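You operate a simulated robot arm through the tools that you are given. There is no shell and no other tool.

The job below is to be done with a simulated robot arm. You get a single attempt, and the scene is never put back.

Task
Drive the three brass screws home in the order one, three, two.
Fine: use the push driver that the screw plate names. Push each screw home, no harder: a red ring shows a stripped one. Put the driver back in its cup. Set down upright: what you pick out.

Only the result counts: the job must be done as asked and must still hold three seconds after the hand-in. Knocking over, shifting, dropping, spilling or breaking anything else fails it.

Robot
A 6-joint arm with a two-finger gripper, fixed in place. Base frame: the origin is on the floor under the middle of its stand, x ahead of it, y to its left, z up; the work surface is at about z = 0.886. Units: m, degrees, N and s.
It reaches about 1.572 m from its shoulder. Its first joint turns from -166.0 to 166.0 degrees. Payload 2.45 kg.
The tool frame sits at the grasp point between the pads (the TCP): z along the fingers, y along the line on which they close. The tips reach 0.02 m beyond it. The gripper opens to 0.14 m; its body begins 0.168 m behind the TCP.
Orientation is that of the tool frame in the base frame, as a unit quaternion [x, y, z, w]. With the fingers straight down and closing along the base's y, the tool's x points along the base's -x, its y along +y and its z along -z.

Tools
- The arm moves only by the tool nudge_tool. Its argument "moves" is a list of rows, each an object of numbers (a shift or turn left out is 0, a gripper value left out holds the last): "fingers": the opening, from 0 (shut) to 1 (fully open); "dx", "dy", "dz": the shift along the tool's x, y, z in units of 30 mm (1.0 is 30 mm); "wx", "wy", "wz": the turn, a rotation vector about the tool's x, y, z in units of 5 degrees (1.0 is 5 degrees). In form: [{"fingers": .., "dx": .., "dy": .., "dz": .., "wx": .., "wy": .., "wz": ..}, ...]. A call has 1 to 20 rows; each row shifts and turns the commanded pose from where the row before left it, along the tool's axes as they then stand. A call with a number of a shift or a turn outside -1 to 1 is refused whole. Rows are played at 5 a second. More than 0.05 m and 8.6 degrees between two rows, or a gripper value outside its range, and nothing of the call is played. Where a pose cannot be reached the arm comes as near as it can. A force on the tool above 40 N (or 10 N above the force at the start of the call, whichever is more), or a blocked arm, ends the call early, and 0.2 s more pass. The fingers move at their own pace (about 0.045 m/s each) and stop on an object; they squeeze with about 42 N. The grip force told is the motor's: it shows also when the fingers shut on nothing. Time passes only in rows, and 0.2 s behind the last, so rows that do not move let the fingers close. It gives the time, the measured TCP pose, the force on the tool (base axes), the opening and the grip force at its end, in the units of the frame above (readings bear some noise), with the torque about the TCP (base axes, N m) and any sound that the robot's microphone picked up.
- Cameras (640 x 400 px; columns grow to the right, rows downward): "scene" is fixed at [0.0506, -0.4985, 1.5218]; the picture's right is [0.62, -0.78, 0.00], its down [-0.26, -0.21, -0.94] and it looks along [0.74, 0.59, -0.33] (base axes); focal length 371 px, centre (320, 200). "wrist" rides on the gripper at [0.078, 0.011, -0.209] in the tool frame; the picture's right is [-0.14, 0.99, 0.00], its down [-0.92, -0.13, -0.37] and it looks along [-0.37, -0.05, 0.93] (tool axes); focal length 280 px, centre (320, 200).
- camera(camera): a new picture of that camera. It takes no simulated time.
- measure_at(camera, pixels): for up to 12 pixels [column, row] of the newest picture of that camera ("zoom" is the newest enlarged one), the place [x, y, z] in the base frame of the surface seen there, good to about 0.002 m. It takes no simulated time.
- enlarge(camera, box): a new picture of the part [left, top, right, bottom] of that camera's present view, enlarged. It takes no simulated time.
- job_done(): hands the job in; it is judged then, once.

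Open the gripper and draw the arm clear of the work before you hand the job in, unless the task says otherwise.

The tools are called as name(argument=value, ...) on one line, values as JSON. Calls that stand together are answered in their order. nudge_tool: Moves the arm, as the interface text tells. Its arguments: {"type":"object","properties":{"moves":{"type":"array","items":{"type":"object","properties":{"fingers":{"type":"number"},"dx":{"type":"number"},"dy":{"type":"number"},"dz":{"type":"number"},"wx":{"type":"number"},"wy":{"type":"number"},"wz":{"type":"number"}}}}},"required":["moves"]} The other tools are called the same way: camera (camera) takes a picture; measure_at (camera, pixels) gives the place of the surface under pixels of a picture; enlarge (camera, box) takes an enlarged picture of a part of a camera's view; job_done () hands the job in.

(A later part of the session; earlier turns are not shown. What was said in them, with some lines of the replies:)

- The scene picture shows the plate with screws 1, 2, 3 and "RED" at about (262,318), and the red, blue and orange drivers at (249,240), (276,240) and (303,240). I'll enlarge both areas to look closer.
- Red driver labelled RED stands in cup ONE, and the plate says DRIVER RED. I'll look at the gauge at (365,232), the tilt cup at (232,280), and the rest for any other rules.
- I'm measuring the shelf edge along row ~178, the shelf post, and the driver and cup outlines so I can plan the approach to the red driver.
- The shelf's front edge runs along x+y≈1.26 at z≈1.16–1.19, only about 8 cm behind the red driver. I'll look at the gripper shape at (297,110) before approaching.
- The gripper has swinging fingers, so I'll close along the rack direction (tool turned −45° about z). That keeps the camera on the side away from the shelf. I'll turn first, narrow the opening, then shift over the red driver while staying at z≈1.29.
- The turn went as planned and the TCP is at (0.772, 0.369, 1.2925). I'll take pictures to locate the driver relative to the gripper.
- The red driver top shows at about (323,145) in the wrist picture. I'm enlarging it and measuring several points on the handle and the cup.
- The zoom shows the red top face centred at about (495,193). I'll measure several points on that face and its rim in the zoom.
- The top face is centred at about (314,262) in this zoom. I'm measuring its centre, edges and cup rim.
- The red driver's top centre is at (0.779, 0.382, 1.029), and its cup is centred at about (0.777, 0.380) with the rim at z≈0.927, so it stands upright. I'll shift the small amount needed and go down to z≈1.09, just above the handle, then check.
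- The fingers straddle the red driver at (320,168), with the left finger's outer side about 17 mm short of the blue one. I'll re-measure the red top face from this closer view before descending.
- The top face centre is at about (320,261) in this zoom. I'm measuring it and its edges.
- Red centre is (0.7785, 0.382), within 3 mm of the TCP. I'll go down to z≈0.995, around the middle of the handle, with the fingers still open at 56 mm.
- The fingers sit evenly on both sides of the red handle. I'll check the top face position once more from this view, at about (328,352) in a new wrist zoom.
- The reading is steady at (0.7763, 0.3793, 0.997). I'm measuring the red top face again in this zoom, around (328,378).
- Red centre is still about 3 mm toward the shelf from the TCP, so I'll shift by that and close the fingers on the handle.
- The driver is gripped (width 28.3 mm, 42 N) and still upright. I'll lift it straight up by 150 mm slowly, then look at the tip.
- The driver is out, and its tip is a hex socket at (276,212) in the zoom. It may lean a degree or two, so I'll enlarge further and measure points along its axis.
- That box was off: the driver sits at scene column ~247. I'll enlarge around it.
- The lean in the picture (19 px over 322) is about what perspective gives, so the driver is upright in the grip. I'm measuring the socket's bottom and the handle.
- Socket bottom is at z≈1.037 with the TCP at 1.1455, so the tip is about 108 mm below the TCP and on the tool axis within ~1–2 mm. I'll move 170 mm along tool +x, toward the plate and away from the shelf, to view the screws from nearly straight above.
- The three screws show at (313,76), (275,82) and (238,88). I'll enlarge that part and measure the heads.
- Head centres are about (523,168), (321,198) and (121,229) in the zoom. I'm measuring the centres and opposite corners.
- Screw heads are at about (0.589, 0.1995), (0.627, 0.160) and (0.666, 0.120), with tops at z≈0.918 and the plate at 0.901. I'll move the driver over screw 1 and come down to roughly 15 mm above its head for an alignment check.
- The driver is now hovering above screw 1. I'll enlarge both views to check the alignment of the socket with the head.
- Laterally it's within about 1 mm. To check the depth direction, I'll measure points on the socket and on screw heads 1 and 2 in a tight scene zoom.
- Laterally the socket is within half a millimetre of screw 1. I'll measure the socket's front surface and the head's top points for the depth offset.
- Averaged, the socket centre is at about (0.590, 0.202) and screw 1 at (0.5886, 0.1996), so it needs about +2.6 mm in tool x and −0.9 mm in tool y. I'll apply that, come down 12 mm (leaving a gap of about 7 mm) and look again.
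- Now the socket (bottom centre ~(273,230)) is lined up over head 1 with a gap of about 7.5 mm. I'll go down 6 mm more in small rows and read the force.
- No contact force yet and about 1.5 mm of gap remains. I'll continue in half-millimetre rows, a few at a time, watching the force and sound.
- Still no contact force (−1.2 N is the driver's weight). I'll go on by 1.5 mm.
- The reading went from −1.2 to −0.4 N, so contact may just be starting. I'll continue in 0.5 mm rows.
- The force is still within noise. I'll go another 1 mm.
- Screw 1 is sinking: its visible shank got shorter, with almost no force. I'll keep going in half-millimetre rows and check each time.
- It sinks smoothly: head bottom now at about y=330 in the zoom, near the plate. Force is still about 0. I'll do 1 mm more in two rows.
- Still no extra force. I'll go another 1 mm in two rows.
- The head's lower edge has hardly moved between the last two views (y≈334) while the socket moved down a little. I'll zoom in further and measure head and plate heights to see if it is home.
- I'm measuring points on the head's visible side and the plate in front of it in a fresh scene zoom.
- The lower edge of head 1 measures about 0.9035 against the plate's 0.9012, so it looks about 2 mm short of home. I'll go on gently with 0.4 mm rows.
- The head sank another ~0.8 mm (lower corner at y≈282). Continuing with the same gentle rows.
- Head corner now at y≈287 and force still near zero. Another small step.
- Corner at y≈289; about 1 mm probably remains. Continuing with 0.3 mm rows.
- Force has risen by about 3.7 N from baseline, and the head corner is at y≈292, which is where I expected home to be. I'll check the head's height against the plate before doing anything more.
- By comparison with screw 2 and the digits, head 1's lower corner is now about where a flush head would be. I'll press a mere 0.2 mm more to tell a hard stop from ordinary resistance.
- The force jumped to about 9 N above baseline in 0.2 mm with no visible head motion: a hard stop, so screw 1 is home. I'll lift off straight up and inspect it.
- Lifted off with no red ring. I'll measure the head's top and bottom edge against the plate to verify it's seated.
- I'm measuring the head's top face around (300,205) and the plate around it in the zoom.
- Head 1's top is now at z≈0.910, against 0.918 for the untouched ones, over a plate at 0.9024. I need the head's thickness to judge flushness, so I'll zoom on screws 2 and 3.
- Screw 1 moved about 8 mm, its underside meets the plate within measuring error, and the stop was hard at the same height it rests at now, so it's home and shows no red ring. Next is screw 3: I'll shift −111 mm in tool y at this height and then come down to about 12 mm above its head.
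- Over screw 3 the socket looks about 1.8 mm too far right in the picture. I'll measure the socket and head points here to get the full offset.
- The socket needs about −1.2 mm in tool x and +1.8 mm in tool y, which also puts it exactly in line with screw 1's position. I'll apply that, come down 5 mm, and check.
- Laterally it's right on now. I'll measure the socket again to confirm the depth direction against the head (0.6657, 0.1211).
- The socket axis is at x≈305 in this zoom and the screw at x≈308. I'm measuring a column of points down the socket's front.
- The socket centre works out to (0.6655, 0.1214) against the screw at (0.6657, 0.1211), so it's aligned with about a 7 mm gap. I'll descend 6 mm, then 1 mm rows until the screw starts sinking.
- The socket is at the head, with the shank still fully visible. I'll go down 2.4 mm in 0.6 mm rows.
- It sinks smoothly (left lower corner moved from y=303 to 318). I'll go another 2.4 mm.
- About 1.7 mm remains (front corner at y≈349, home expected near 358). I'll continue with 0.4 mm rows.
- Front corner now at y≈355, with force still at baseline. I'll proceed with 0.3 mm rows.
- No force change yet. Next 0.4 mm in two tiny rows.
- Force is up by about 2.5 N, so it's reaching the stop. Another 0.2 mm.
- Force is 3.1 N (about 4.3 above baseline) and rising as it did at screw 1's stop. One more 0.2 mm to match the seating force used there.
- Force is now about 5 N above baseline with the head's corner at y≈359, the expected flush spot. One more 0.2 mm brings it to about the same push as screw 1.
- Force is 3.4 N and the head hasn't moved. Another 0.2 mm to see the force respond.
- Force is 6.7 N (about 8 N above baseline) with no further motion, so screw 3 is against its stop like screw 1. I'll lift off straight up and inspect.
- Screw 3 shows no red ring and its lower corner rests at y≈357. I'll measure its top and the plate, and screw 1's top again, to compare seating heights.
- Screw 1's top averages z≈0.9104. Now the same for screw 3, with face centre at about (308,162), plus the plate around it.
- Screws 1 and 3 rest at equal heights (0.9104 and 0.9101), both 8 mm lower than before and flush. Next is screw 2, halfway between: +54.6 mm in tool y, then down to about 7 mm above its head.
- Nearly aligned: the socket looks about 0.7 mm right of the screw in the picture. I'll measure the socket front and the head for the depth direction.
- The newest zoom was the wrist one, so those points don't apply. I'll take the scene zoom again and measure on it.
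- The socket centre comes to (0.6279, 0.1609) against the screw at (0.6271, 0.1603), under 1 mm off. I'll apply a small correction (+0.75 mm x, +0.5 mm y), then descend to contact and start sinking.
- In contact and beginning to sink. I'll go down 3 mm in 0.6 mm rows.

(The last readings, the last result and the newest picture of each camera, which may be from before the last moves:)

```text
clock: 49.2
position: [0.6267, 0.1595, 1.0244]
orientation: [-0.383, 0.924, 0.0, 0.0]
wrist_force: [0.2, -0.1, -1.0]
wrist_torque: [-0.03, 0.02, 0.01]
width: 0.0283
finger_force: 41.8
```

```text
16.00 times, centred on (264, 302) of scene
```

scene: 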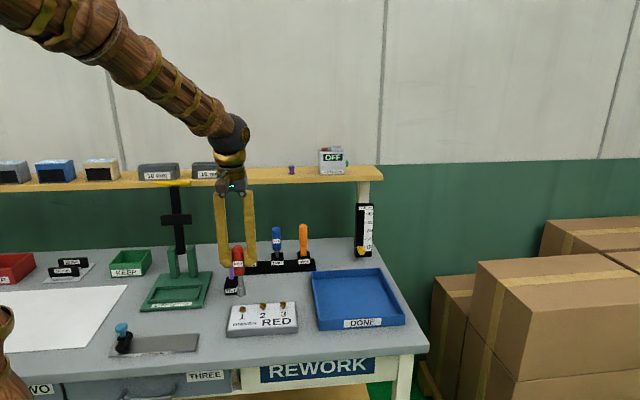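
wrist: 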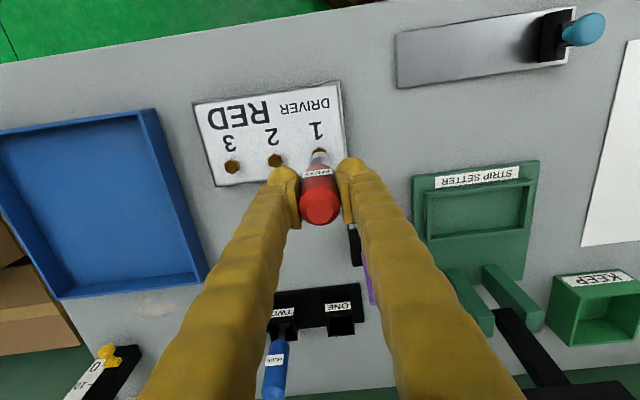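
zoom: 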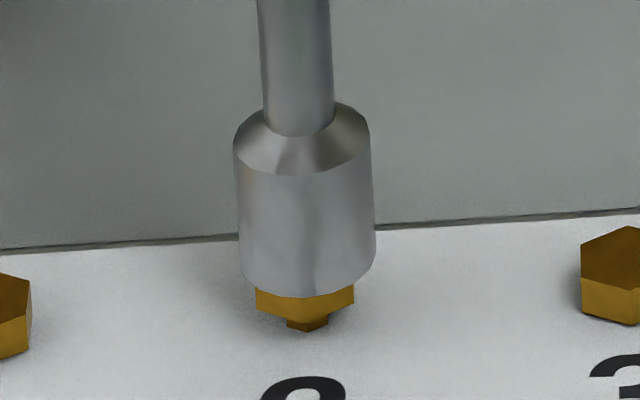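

Sunk about 3 mm with no extra force. Another 2.4 mm.

nudge_tool(moves=[{"dz": 0.02}, {"dz": 0.02}, {"dz": 0.02}, {"dz": 0.02}, {}])

enlarge(camera="scene", box=[252, 290, 276, 314])

```text
clock: 50.4
position: [0.6268, 0.1589, 1.0214]
orientation: [-0.383, 0.924, 0.0, 0.0]
wrist_force: [0.1, 0.2, -1.2]
wrist_torque: [0.0, 0.03, 0.01]
width: 0.0282
finger_force: 42.3
```

```text
16.00 times, centred on (264, 302) of scene
```

zoom: 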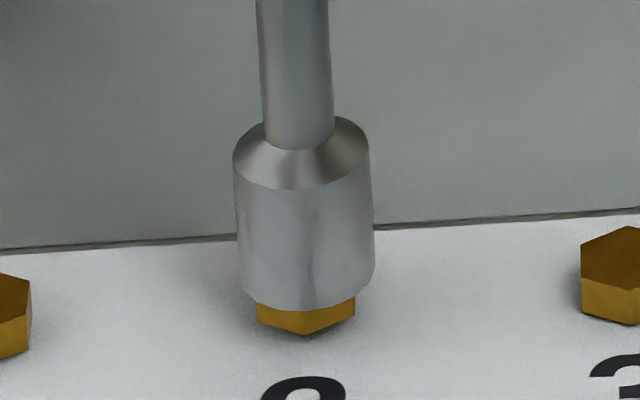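

Front corner at y≈334, home expected near 348. Continuing with 0.4 mm rows.

nudge_tool(moves=[{"dz": 0.015}, {"dz": 0.015}, {"dz": 0.013}, {}])

enlarge(camera="scene", box=[252, 290, 276, 314])

```text
clock: 51.4
position: [0.627, 0.1585, 1.0209]
orientation: [-0.383, 0.924, 0.0, -0.001]
wrist_force: [0.4, 0.2, -0.4]
wrist_torque: [0.01, -0.03, 0.0]
width: 0.0279
finger_force: 41.5
```

```text
16.00 times, centred on (264, 302) of scene
```

zoom: 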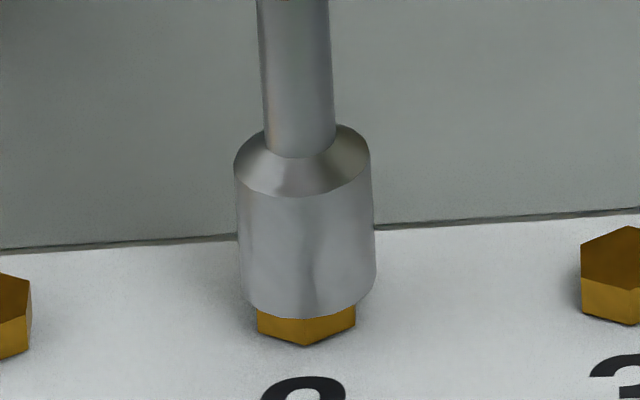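

Front corner at y≈345, roughly 0.7 mm to go. Two rows of 0.3 mm.

nudge_tool(moves=[{"dz": 0.01}, {"dz": 0.01}, {}])

```text
clock: 52.2
position: [0.6278, 0.1589, 1.0189]
orientation: [-0.383, 0.924, 0.0, 0.0]
wrist_force: [-0.7, -0.5, 1.8]
wrist_torque: [0.02, 0.0, -0.02]
width: 0.028
finger_force: 42.5
```

Force is 1.8 N, about 3 N above baseline, so it's at the start of the stop. Another 0.2 mm.

nudge_tool(moves=[{"dz": 0.007}, {}])

enlarge(camera="scene", box=[252, 290, 276, 314])

```text
clock: 52.8
position: [0.6284, 0.16, 1.0185]
orientation: [-0.383, 0.924, 0.0, 0.0]
wrist_force: [0.5, -0.8, 2.3]
wrist_torque: [-0.1, 0.06, -0.02]
width: 0.0284
finger_force: 41.8
```

```text
16.00 times, centred on (264, 302) of scene
```

zoom: 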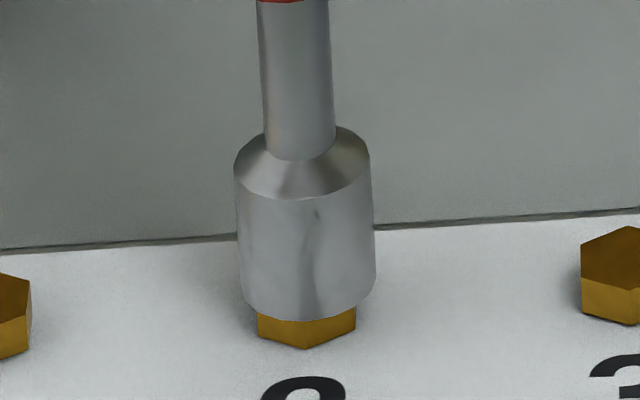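

Front corner is at y≈348 with force rising gently, the same pattern as the other two. Another 0.2 mm.

nudge_tool(moves=[{"dz": 0.007}, {}])

```text
clock: 53.4
position: [0.6276, 0.1608, 1.0189]
orientation: [-0.383, 0.924, 0.0, -0.001]
wrist_force: [1.8, 0.7, 2.8]
wrist_torque: [0.01, -0.12, 0.02]
width: 0.0282
finger_force: 42.5
```

Force is 2.8 N. I'll continue by 0.2 mm until the push matches the ~8 N seating used on the others.

nudge_tool(moves=[{"dz": 0.007}, {}])

```text
clock: 54.0
position: [0.626, 0.1596, 1.0188]
orientation: [-0.383, 0.924, 0.0, 0.001]
wrist_force: [1.1, 1.1, 3.9]
wrist_torque: [0.15, -0.1, 0.0]
width: 0.0282
finger_force: 42.2
```

Force is 3.9 N, rising steadily. Another 0.2 mm.

nudge_tool(moves=[{"dz": 0.007}, {}])

enlarge(camera="scene", box=[252, 290, 276, 314])

```text
clock: 54.6
position: [0.6274, 0.1606, 1.0188]
orientation: [-0.383, 0.924, 0.0, 0.0]
wrist_force: [0.7, -1.5, 2.4]
wrist_torque: [-0.13, 0.02, 0.0]
width: 0.0283
finger_force: 42.2
```

```text
16.00 times, centred on (264, 302) of scene
```

zoom: 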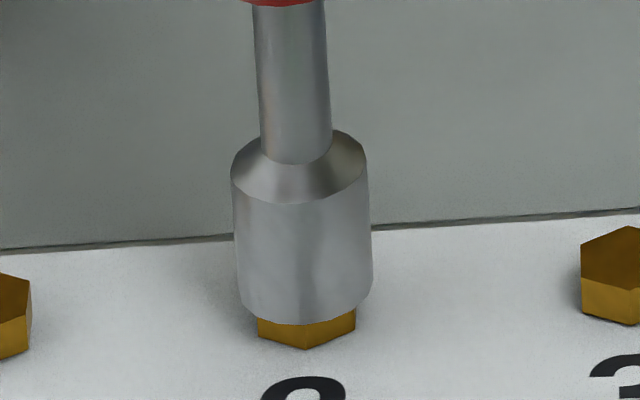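

Head corner at y≈349, force 2.4 N with the usual ±1 N noise. Another 0.2 mm.

nudge_tool(moves=[{"dz": 0.007}, {}])

```text
clock: 55.2
position: [0.6281, 0.1596, 1.0176]
orientation: [-0.383, 0.924, 0.0, 0.001]
wrist_force: [-0.4, -0.5, 5.2]
wrist_torque: [0.0, 0.25, -0.01]
width: 0.0281
finger_force: 41.8
```

Force is 5.2 N (about 6.3 above baseline). One final 0.15 mm to equal the other two.

nudge_tool(moves=[{"dz": 0.006}, {}])

enlarge(camera="scene", box=[252, 290, 276, 314])

```text
clock: 55.8
position: [0.6276, 0.1593, 1.0199]
orientation: [-0.382, 0.924, 0.0, 0.0]
wrist_force: [1.0, 1.9, 3.5]
wrist_torque: [0.17, -0.13, 0.05]
width: 0.0282
finger_force: 41.9
```

```text
16.00 times, centred on (264, 302) of scene
```

zoom: 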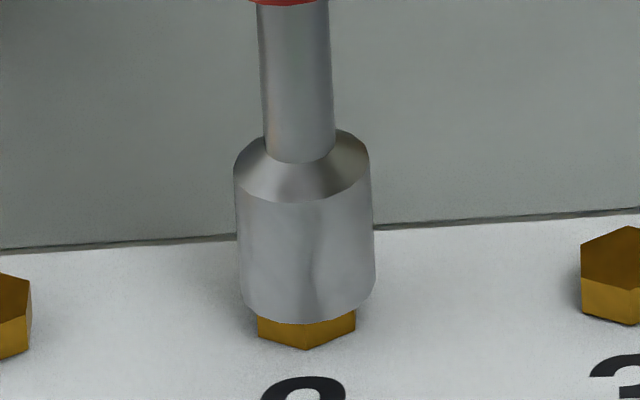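

The head's corner stays at y≈350. I'll give one last 0.2 mm, reaching the same commanded depth as screw 3.

nudge_tool(moves=[{"dz": 0.007}, {}])

```text
clock: 56.4
position: [0.6285, 0.1596, 1.0184]
orientation: [-0.383, 0.924, 0.0, 0.0]
wrist_force: [1.3, 1.2, 8.5]
wrist_torque: [0.04, -0.06, -0.02]
width: 0.0284
finger_force: 41.9
```

Force is 8.5 N, about 9.5 above baseline, with the head at its stop, matching the others. I'll lift off straight up and inspect all three.

nudge_tool(moves=[{"dz": -0.1}, {"dz": -0.4}, {"dz": -0.6}, {"dz": -0.6}, {"dz": -0.6}, {"dz": -0.6}, {}])

enlarge(camera="wrist", box=[230, 80, 390, 180])

enlarge(camera="scene", box=[230, 290, 300, 330])

enlarge(camera="scene", box=[252, 290, 276, 314])

measure_at(camera="zoom", pixels=[[304, 282], [294, 282], [314, 282], [304, 270], [304, 294], [285, 275], [322, 275], [285, 290], [322, 290], [400, 290], [220, 300], [304, 365]])

```text
clock: 58.0
position: [0.6265, 0.1597, 1.1052]
orientation: [-0.383, 0.924, 0.0, 0.001]
wrist_force: [-0.3, -1.0, -1.3]
wrist_torque: [-0.03, -0.04, -0.05]
width: 0.0282
finger_force: 42.2
```

```text
4.00 times, centred on (310, 130) of wrist
```

zoom: 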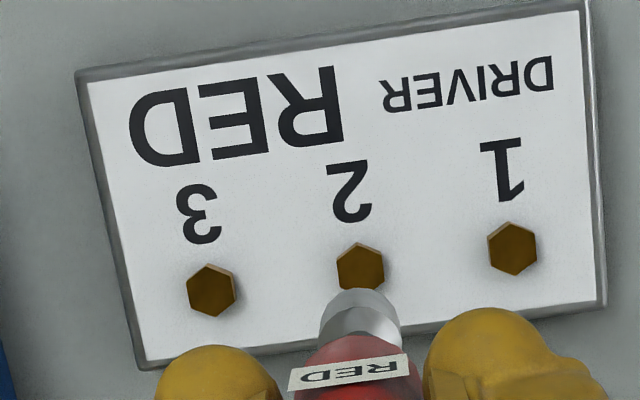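

```text
9.14 times, centred on (265, 310) of scene
```

zoom: 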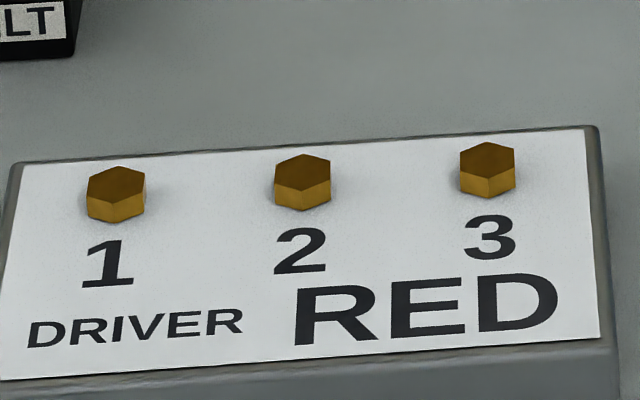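

```text
16.00 times, centred on (264, 302) of scene
```

zoom: 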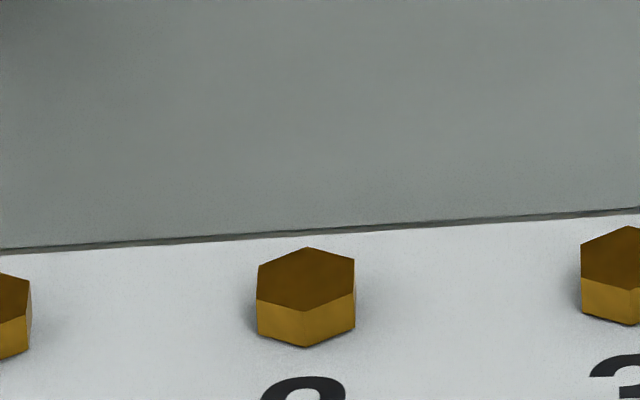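

```text
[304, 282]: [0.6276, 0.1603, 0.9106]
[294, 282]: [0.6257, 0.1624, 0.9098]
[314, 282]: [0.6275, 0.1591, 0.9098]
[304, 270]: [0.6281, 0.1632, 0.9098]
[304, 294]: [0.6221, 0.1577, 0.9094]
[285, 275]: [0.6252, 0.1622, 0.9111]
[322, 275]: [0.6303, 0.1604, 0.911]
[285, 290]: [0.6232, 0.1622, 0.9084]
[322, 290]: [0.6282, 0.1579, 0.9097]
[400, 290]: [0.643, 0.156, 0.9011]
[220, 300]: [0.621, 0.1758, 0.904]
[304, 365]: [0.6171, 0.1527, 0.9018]
```

All three heads sit at the same height (≈0.910), flush on the plate, and no red ring shows anywhere. Next I'll take the driver back: up to z≈1.146, then along tool y and −x, the reverse of the way I came, to above cup ONE.

nudge_tool(moves=[{"dz": -0.46}, {"dz": -0.46}, {"dz": -0.46}, {"dy": 0.6}, {"dy": 0.6}, {"dy": 0.485}, {"dx": -0.5}, {"dx": -0.8}, {"dx": -0.8}, {"dx": -0.8}, {"dx": -0.8}, {"dx": -0.8}, {"dx": -0.8}, {"dx": -0.8}, {"dx": -0.8}, {"dx": -0.8}, {"dx": -0.8}, {"dx": -0.387}, {}, {}])

camera(camera="wrist")

enlarge(camera="scene", box=[210, 175, 310, 275])

```text
clock: 62.2
position: [0.78, 0.3852, 1.147]
orientation: [-0.383, 0.924, 0.0, 0.0]
wrist_force: [0.6, 0.4, -0.8]
wrist_torque: [0.02, -0.04, 0.02]
width: 0.0282
finger_force: 41.8
```

```text
taken
```

wrist: 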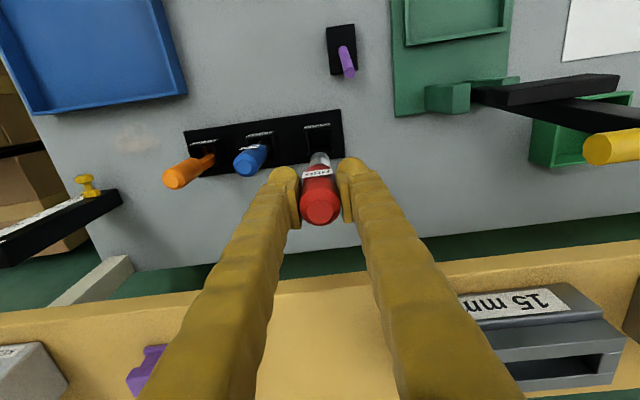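

```text
4.00 times, centred on (260, 225) of scene
```

zoom: 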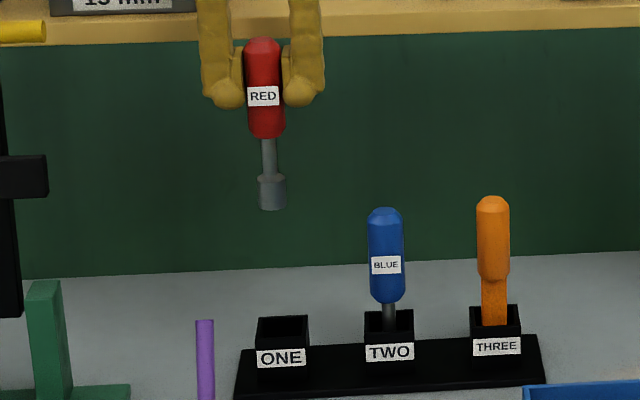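

The TCP is back over cup ONE at (0.780, 0.385). I'll lower until the socket is about 5 mm above the cup's rim, then check that it's inside the opening.

nudge_tool(moves=[{"dz": 0.5}, {"dz": 0.6}, {"dz": 0.6}, {"dz": 0.6}, {"dz": 0.6}, {"dz": 0.4}, {"dz": 0.2}, {}, {}])

enlarge(camera="scene", box=[232, 236, 272, 276])

enlarge(camera="wrist", box=[260, 110, 380, 210])

```text
clock: 64.2
position: [0.7803, 0.384, 1.0415]
orientation: [-0.383, 0.924, 0.0, 0.0]
wrist_force: [0.8, 0.0, -1.1]
wrist_torque: [-0.01, -0.02, -0.03]
width: 0.0281
finger_force: 41.4
```

```text
10.00 times, centred on (252, 256) of scene
```

zoom: 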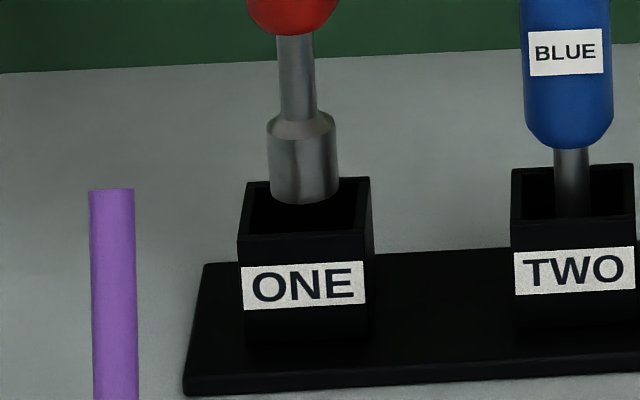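

```text
4.00 times, centred on (320, 160) of wrist
```

zoom: 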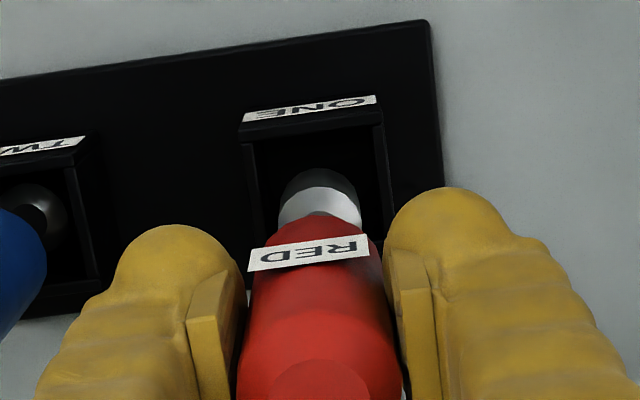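

The socket is centred over the cup opening (bottom centre ~(305,192), opening centre ~(306,208) with 5 mm still to drop). I'll lower it into the cup, stopping about 6 mm above the original seat.

nudge_tool(moves=[{"dz": 0.3}, {"dz": 0.3}, {"dz": 0.3}, {"dz": 0.25}, {"dz": 0.15}, {}])

```text
clock: 65.6
position: [0.7801, 0.3844, 1.0028]
orientation: [-0.382, 0.924, 0.0, 0.0]
wrist_force: [0.2, 0.0, -1.1]
wrist_torque: [0.01, 0.01, 0.01]
width: 0.0284
finger_force: 42.3
```

No side force going in. I'll lower the rest in small rows toward the original seat at z≈0.996.

nudge_tool(moves=[{"dz": 0.05}, {"dz": 0.05}, {"dz": 0.04}, {"dz": 0.03}, {}])

```text
clock: 66.8
position: [0.7802, 0.3847, 0.9971]
orientation: [-0.383, 0.924, 0.0, 0.0]
wrist_force: [0.3, 0.3, -0.9]
wrist_torque: [0.0, 0.01, 0.01]
width: 0.0283
finger_force: 42.0
```

z≈0.997, about 1 mm above the original seat, no floor contact felt yet. I'll go on in 0.3 mm rows and watch the force.

nudge_tool(moves=[{"dz": 0.01}, {"dz": 0.01}, {"dz": 0.01}, {}])

enlarge(camera="scene", box=[210, 215, 330, 290])

```text
clock: 67.8
position: [0.7805, 0.3847, 0.9959]
orientation: [-0.382, 0.924, 0.0, 0.0]
wrist_force: [0.6, 0.5, -1.4]
wrist_torque: [-0.01, -0.02, -0.04]
width: 0.0282
finger_force: 41.8
```

```text
5.33 times, centred on (270, 252) of scene
```

zoom: 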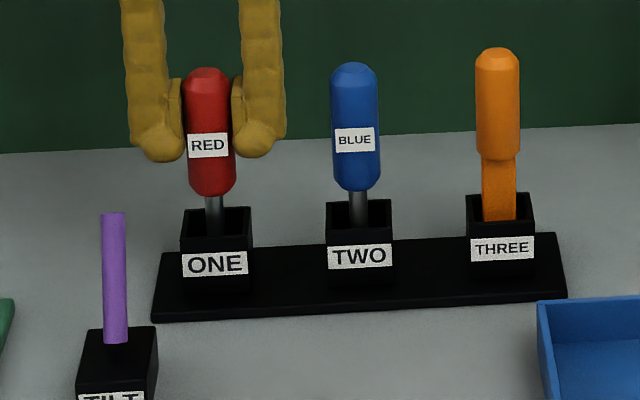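

The red driver is within about 1 zoom pixel of its original place (top y=67 vs 68). I'll go down a further 0.6 mm to touch the floor of the cup.

nudge_tool(moves=[{"dz": 0.01}, {"dz": 0.01}, {}])

```text
clock: 68.6
position: [0.781, 0.3834, 0.9969]
orientation: [-0.383, 0.924, 0.0, 0.002]
wrist_force: [0.1, 1.3, 20.8]
wrist_torque: [0.09, -0.02, 0.01]
width: 0.0285
finger_force: 42.0
```

20.8 N up: the socket is on the cup floor. I'll back off to relieve that before releasing.

nudge_tool(moves=[{"dz": -0.01}, {"dz": -0.005}, {}])

```text
clock: 69.4
position: [0.7791, 0.3841, 0.9967]
orientation: [-0.382, 0.924, 0.0, -0.001]
wrist_force: [1.7, -0.1, 25.1]
wrist_torque: [-0.06, -0.15, -0.03]
width: 0.028
finger_force: 41.8
```

Still 25 N, so I'll back off further in small rows until the force is near zero.

nudge_tool(moves=[{"dz": -0.01}, {"dz": -0.01}, {}])

```text
clock: 70.2
position: [0.7796, 0.3838, 0.9956]
orientation: [-0.382, 0.924, 0.0, 0.0]
wrist_force: [3.7, 3.0, 13.4]
wrist_torque: [0.18, -0.33, -0.02]
width: 0.0278
finger_force: 42.7
```

Down to 13 N. Backing off another 0.6 mm.

nudge_tool(moves=[{"dz": -0.01}, {"dz": -0.01}, {}])

```text
clock: 71.0
position: [0.7794, 0.3853, 0.9968]
orientation: [-0.382, 0.924, 0.0, 0.0]
wrist_force: [0.3, -0.4, -2.3]
wrist_torque: [-0.01, 0.0, 0.0]
width: 0.0282
finger_force: 42.3
```

The load is gone (−2.3 N, just the driver's weight), with the socket well under 1 mm above the floor. I'll open the fingers to 56 mm, the same opening I came in with.

nudge_tool(moves=[{"dz": 0.005}, {"fingers": 0.25}, {}, {"fingers": 0.33}, {}, {"fingers": 0.4}, {}, {}])

enlarge(camera="scene", box=[210, 215, 330, 290])

enlarge(camera="wrist", box=[240, 120, 400, 220])

```text
clock: 72.8
position: [0.7806, 0.384, 0.9967]
orientation: [-0.382, 0.924, 0.0, 0.0]
wrist_force: [0.3, -0.1, -0.9]
wrist_torque: [0.02, 0.0, 0.0]
width: 0.0559
finger_force: 0.0
```

```text
5.33 times, centred on (270, 252) of scene
```

zoom: 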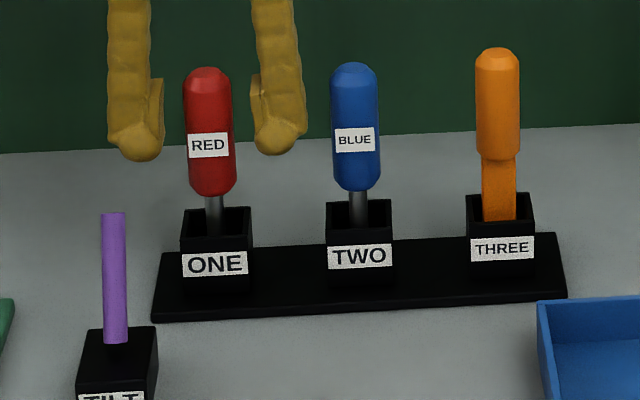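

```text
4.00 times, centred on (320, 170) of wrist
```

zoom: 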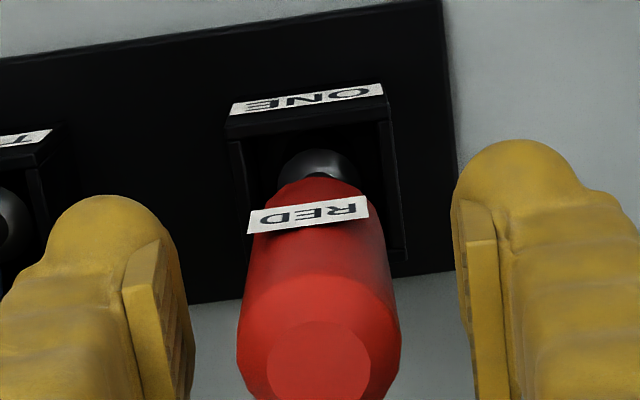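

The fingers are clear and the red driver stands upright in cup ONE, matching its original picture. I'll rise straight up slowly, clear of the handle.

nudge_tool(moves=[{"dz": -0.3}, {"dz": -0.5}, {"dz": -0.6}, {"dz": -0.7}, {"dz": -0.8}, {"dz": -0.8}, {"dz": -0.8}, {"dz": -0.8}, {}])

camera(camera="scene")

enlarge(camera="scene", box=[210, 215, 330, 290])

```text
clock: 74.8
position: [0.7802, 0.3837, 1.1559]
orientation: [-0.383, 0.924, 0.0, 0.0]
wrist_force: [0.4, 1.0, -0.3]
wrist_torque: [-0.04, -0.04, -0.02]
width: 0.0562
finger_force: 0.1
```

```text
taken
```

scene: 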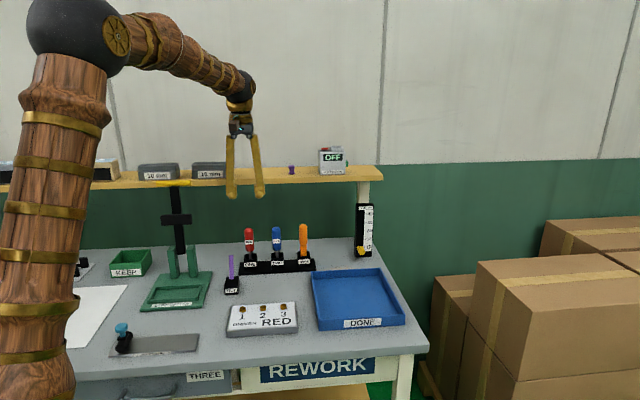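

```text
5.33 times, centred on (270, 252) of scene
```

zoom: 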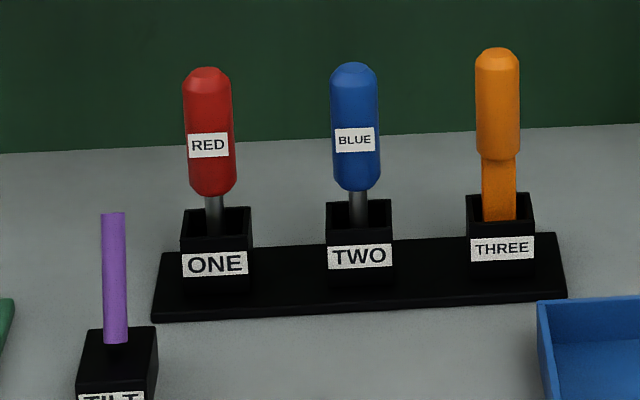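

The driver stands in its cup just as at the start, and nothing else has shifted. I'll raise further and draw back over toward the base with the gripper open, then look at the screws once more.

nudge_tool(moves=[{"dz": -0.9}, {"dz": -0.9}, {"dz": -0.9}, {"dz": -0.9}, {"dz": -0.9}, {"dx": 0.9}, {"dx": 0.9}, {"dx": 0.9}, {"dx": 0.9}, {"dx": 0.9}, {"dx": 0.9}, {"fingers": 0.8}, {}, {}, {}])

camera(camera="wrist")

camera(camera="scene")

enlarge(camera="scene", box=[230, 290, 300, 330])

```text
clock: 78.0
position: [0.6642, 0.2703, 1.2899]
orientation: [-0.383, 0.924, -0.001, -0.001]
wrist_force: [-0.4, 0.0, 0.3]
wrist_torque: [-0.01, -0.02, 0.01]
width: 0.1121
finger_force: 0.1
```

```text
taken
```

wrist: 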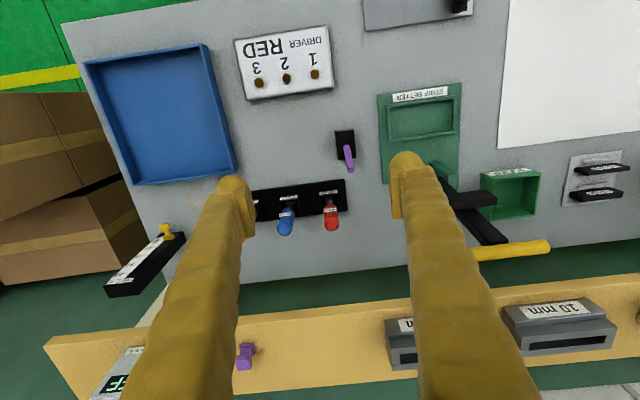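

```text
taken
```

scene: 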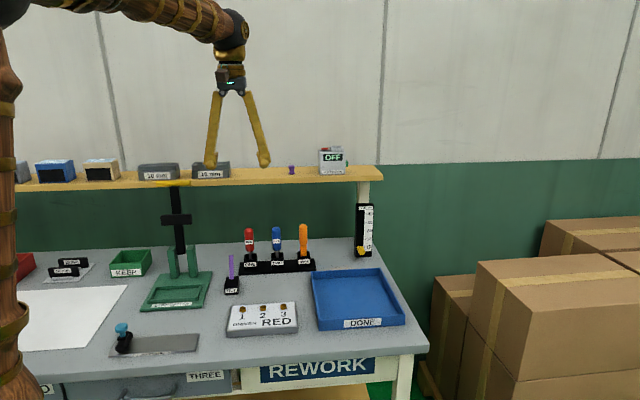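

```text
9.14 times, centred on (265, 310) of scene
```

zoom: 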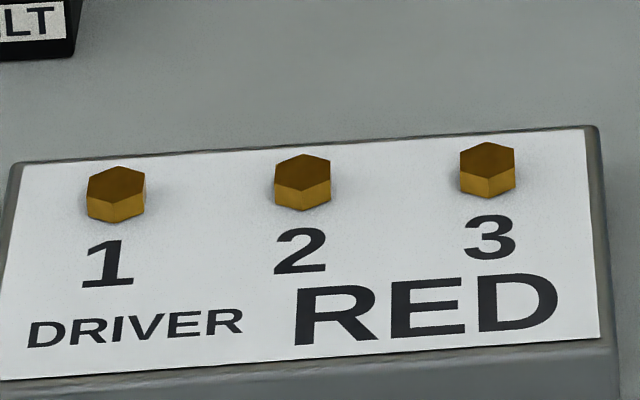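

All three heads are flush with no red ring, the red driver stands in cup ONE, and the gripper is open and clear above the bench. I'll do one last check that the driver and rack hold still after a short wait.

nudge_tool(moves=[{"dz": -0.5}, {}, {}, {}, {}, {}, {}, {}, {}, {}])

enlarge(camera="scene", box=[210, 215, 330, 290])

enlarge(camera="wrist", box=[230, 20, 350, 100])

```text
clock: 80.2
position: [0.6649, 0.2687, 1.3044]
orientation: [-0.382, 0.924, 0.0, 0.0]
wrist_force: [0.1, 0.2, -0.4]
wrist_torque: [0.01, -0.06, -0.03]
width: 0.112
finger_force: 0.0
```

```text
5.33 times, centred on (270, 252) of scene
```

zoom: 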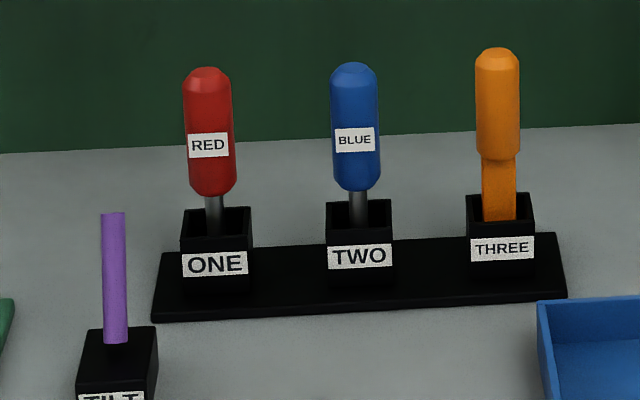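

```text
5.00 times, centred on (290, 60) of wrist
```

zoom: 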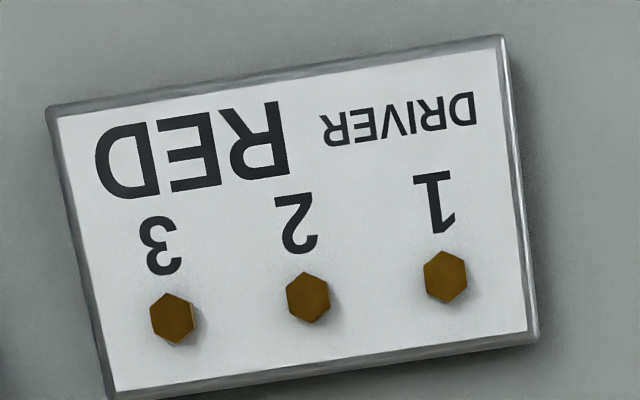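

Nothing has moved during the wait: the red driver is upright in its cup, all three screws are seated with no red ring, and the arm is clear with the gripper open. Handing the job in.

job_done()

```text
The job is handed in.
```

I drove the three brass screws home in the order one, three, two with the red driver, the one the plate names, and handed the job in.

- **Screws:** each one went down about 8 mm until it met a hard stop at roughly 8 to 10 N. All three heads rest at the same height, flush with the plate as far as the cameras can tell (within about half a millimetre). No red ring shows on any of them. The microphone gave no click or other sound to confirm seating.
- **Driver:** the red driver is back in cup ONE, standing upright. While setting it down I pressed it onto the cup floor at about 25 N, then took the load off before letting go. The rack and the other drivers did not shift.
- **Arm:** the gripper is open and clear above the bench. A last look after a two-second wait showed nothing had moved.
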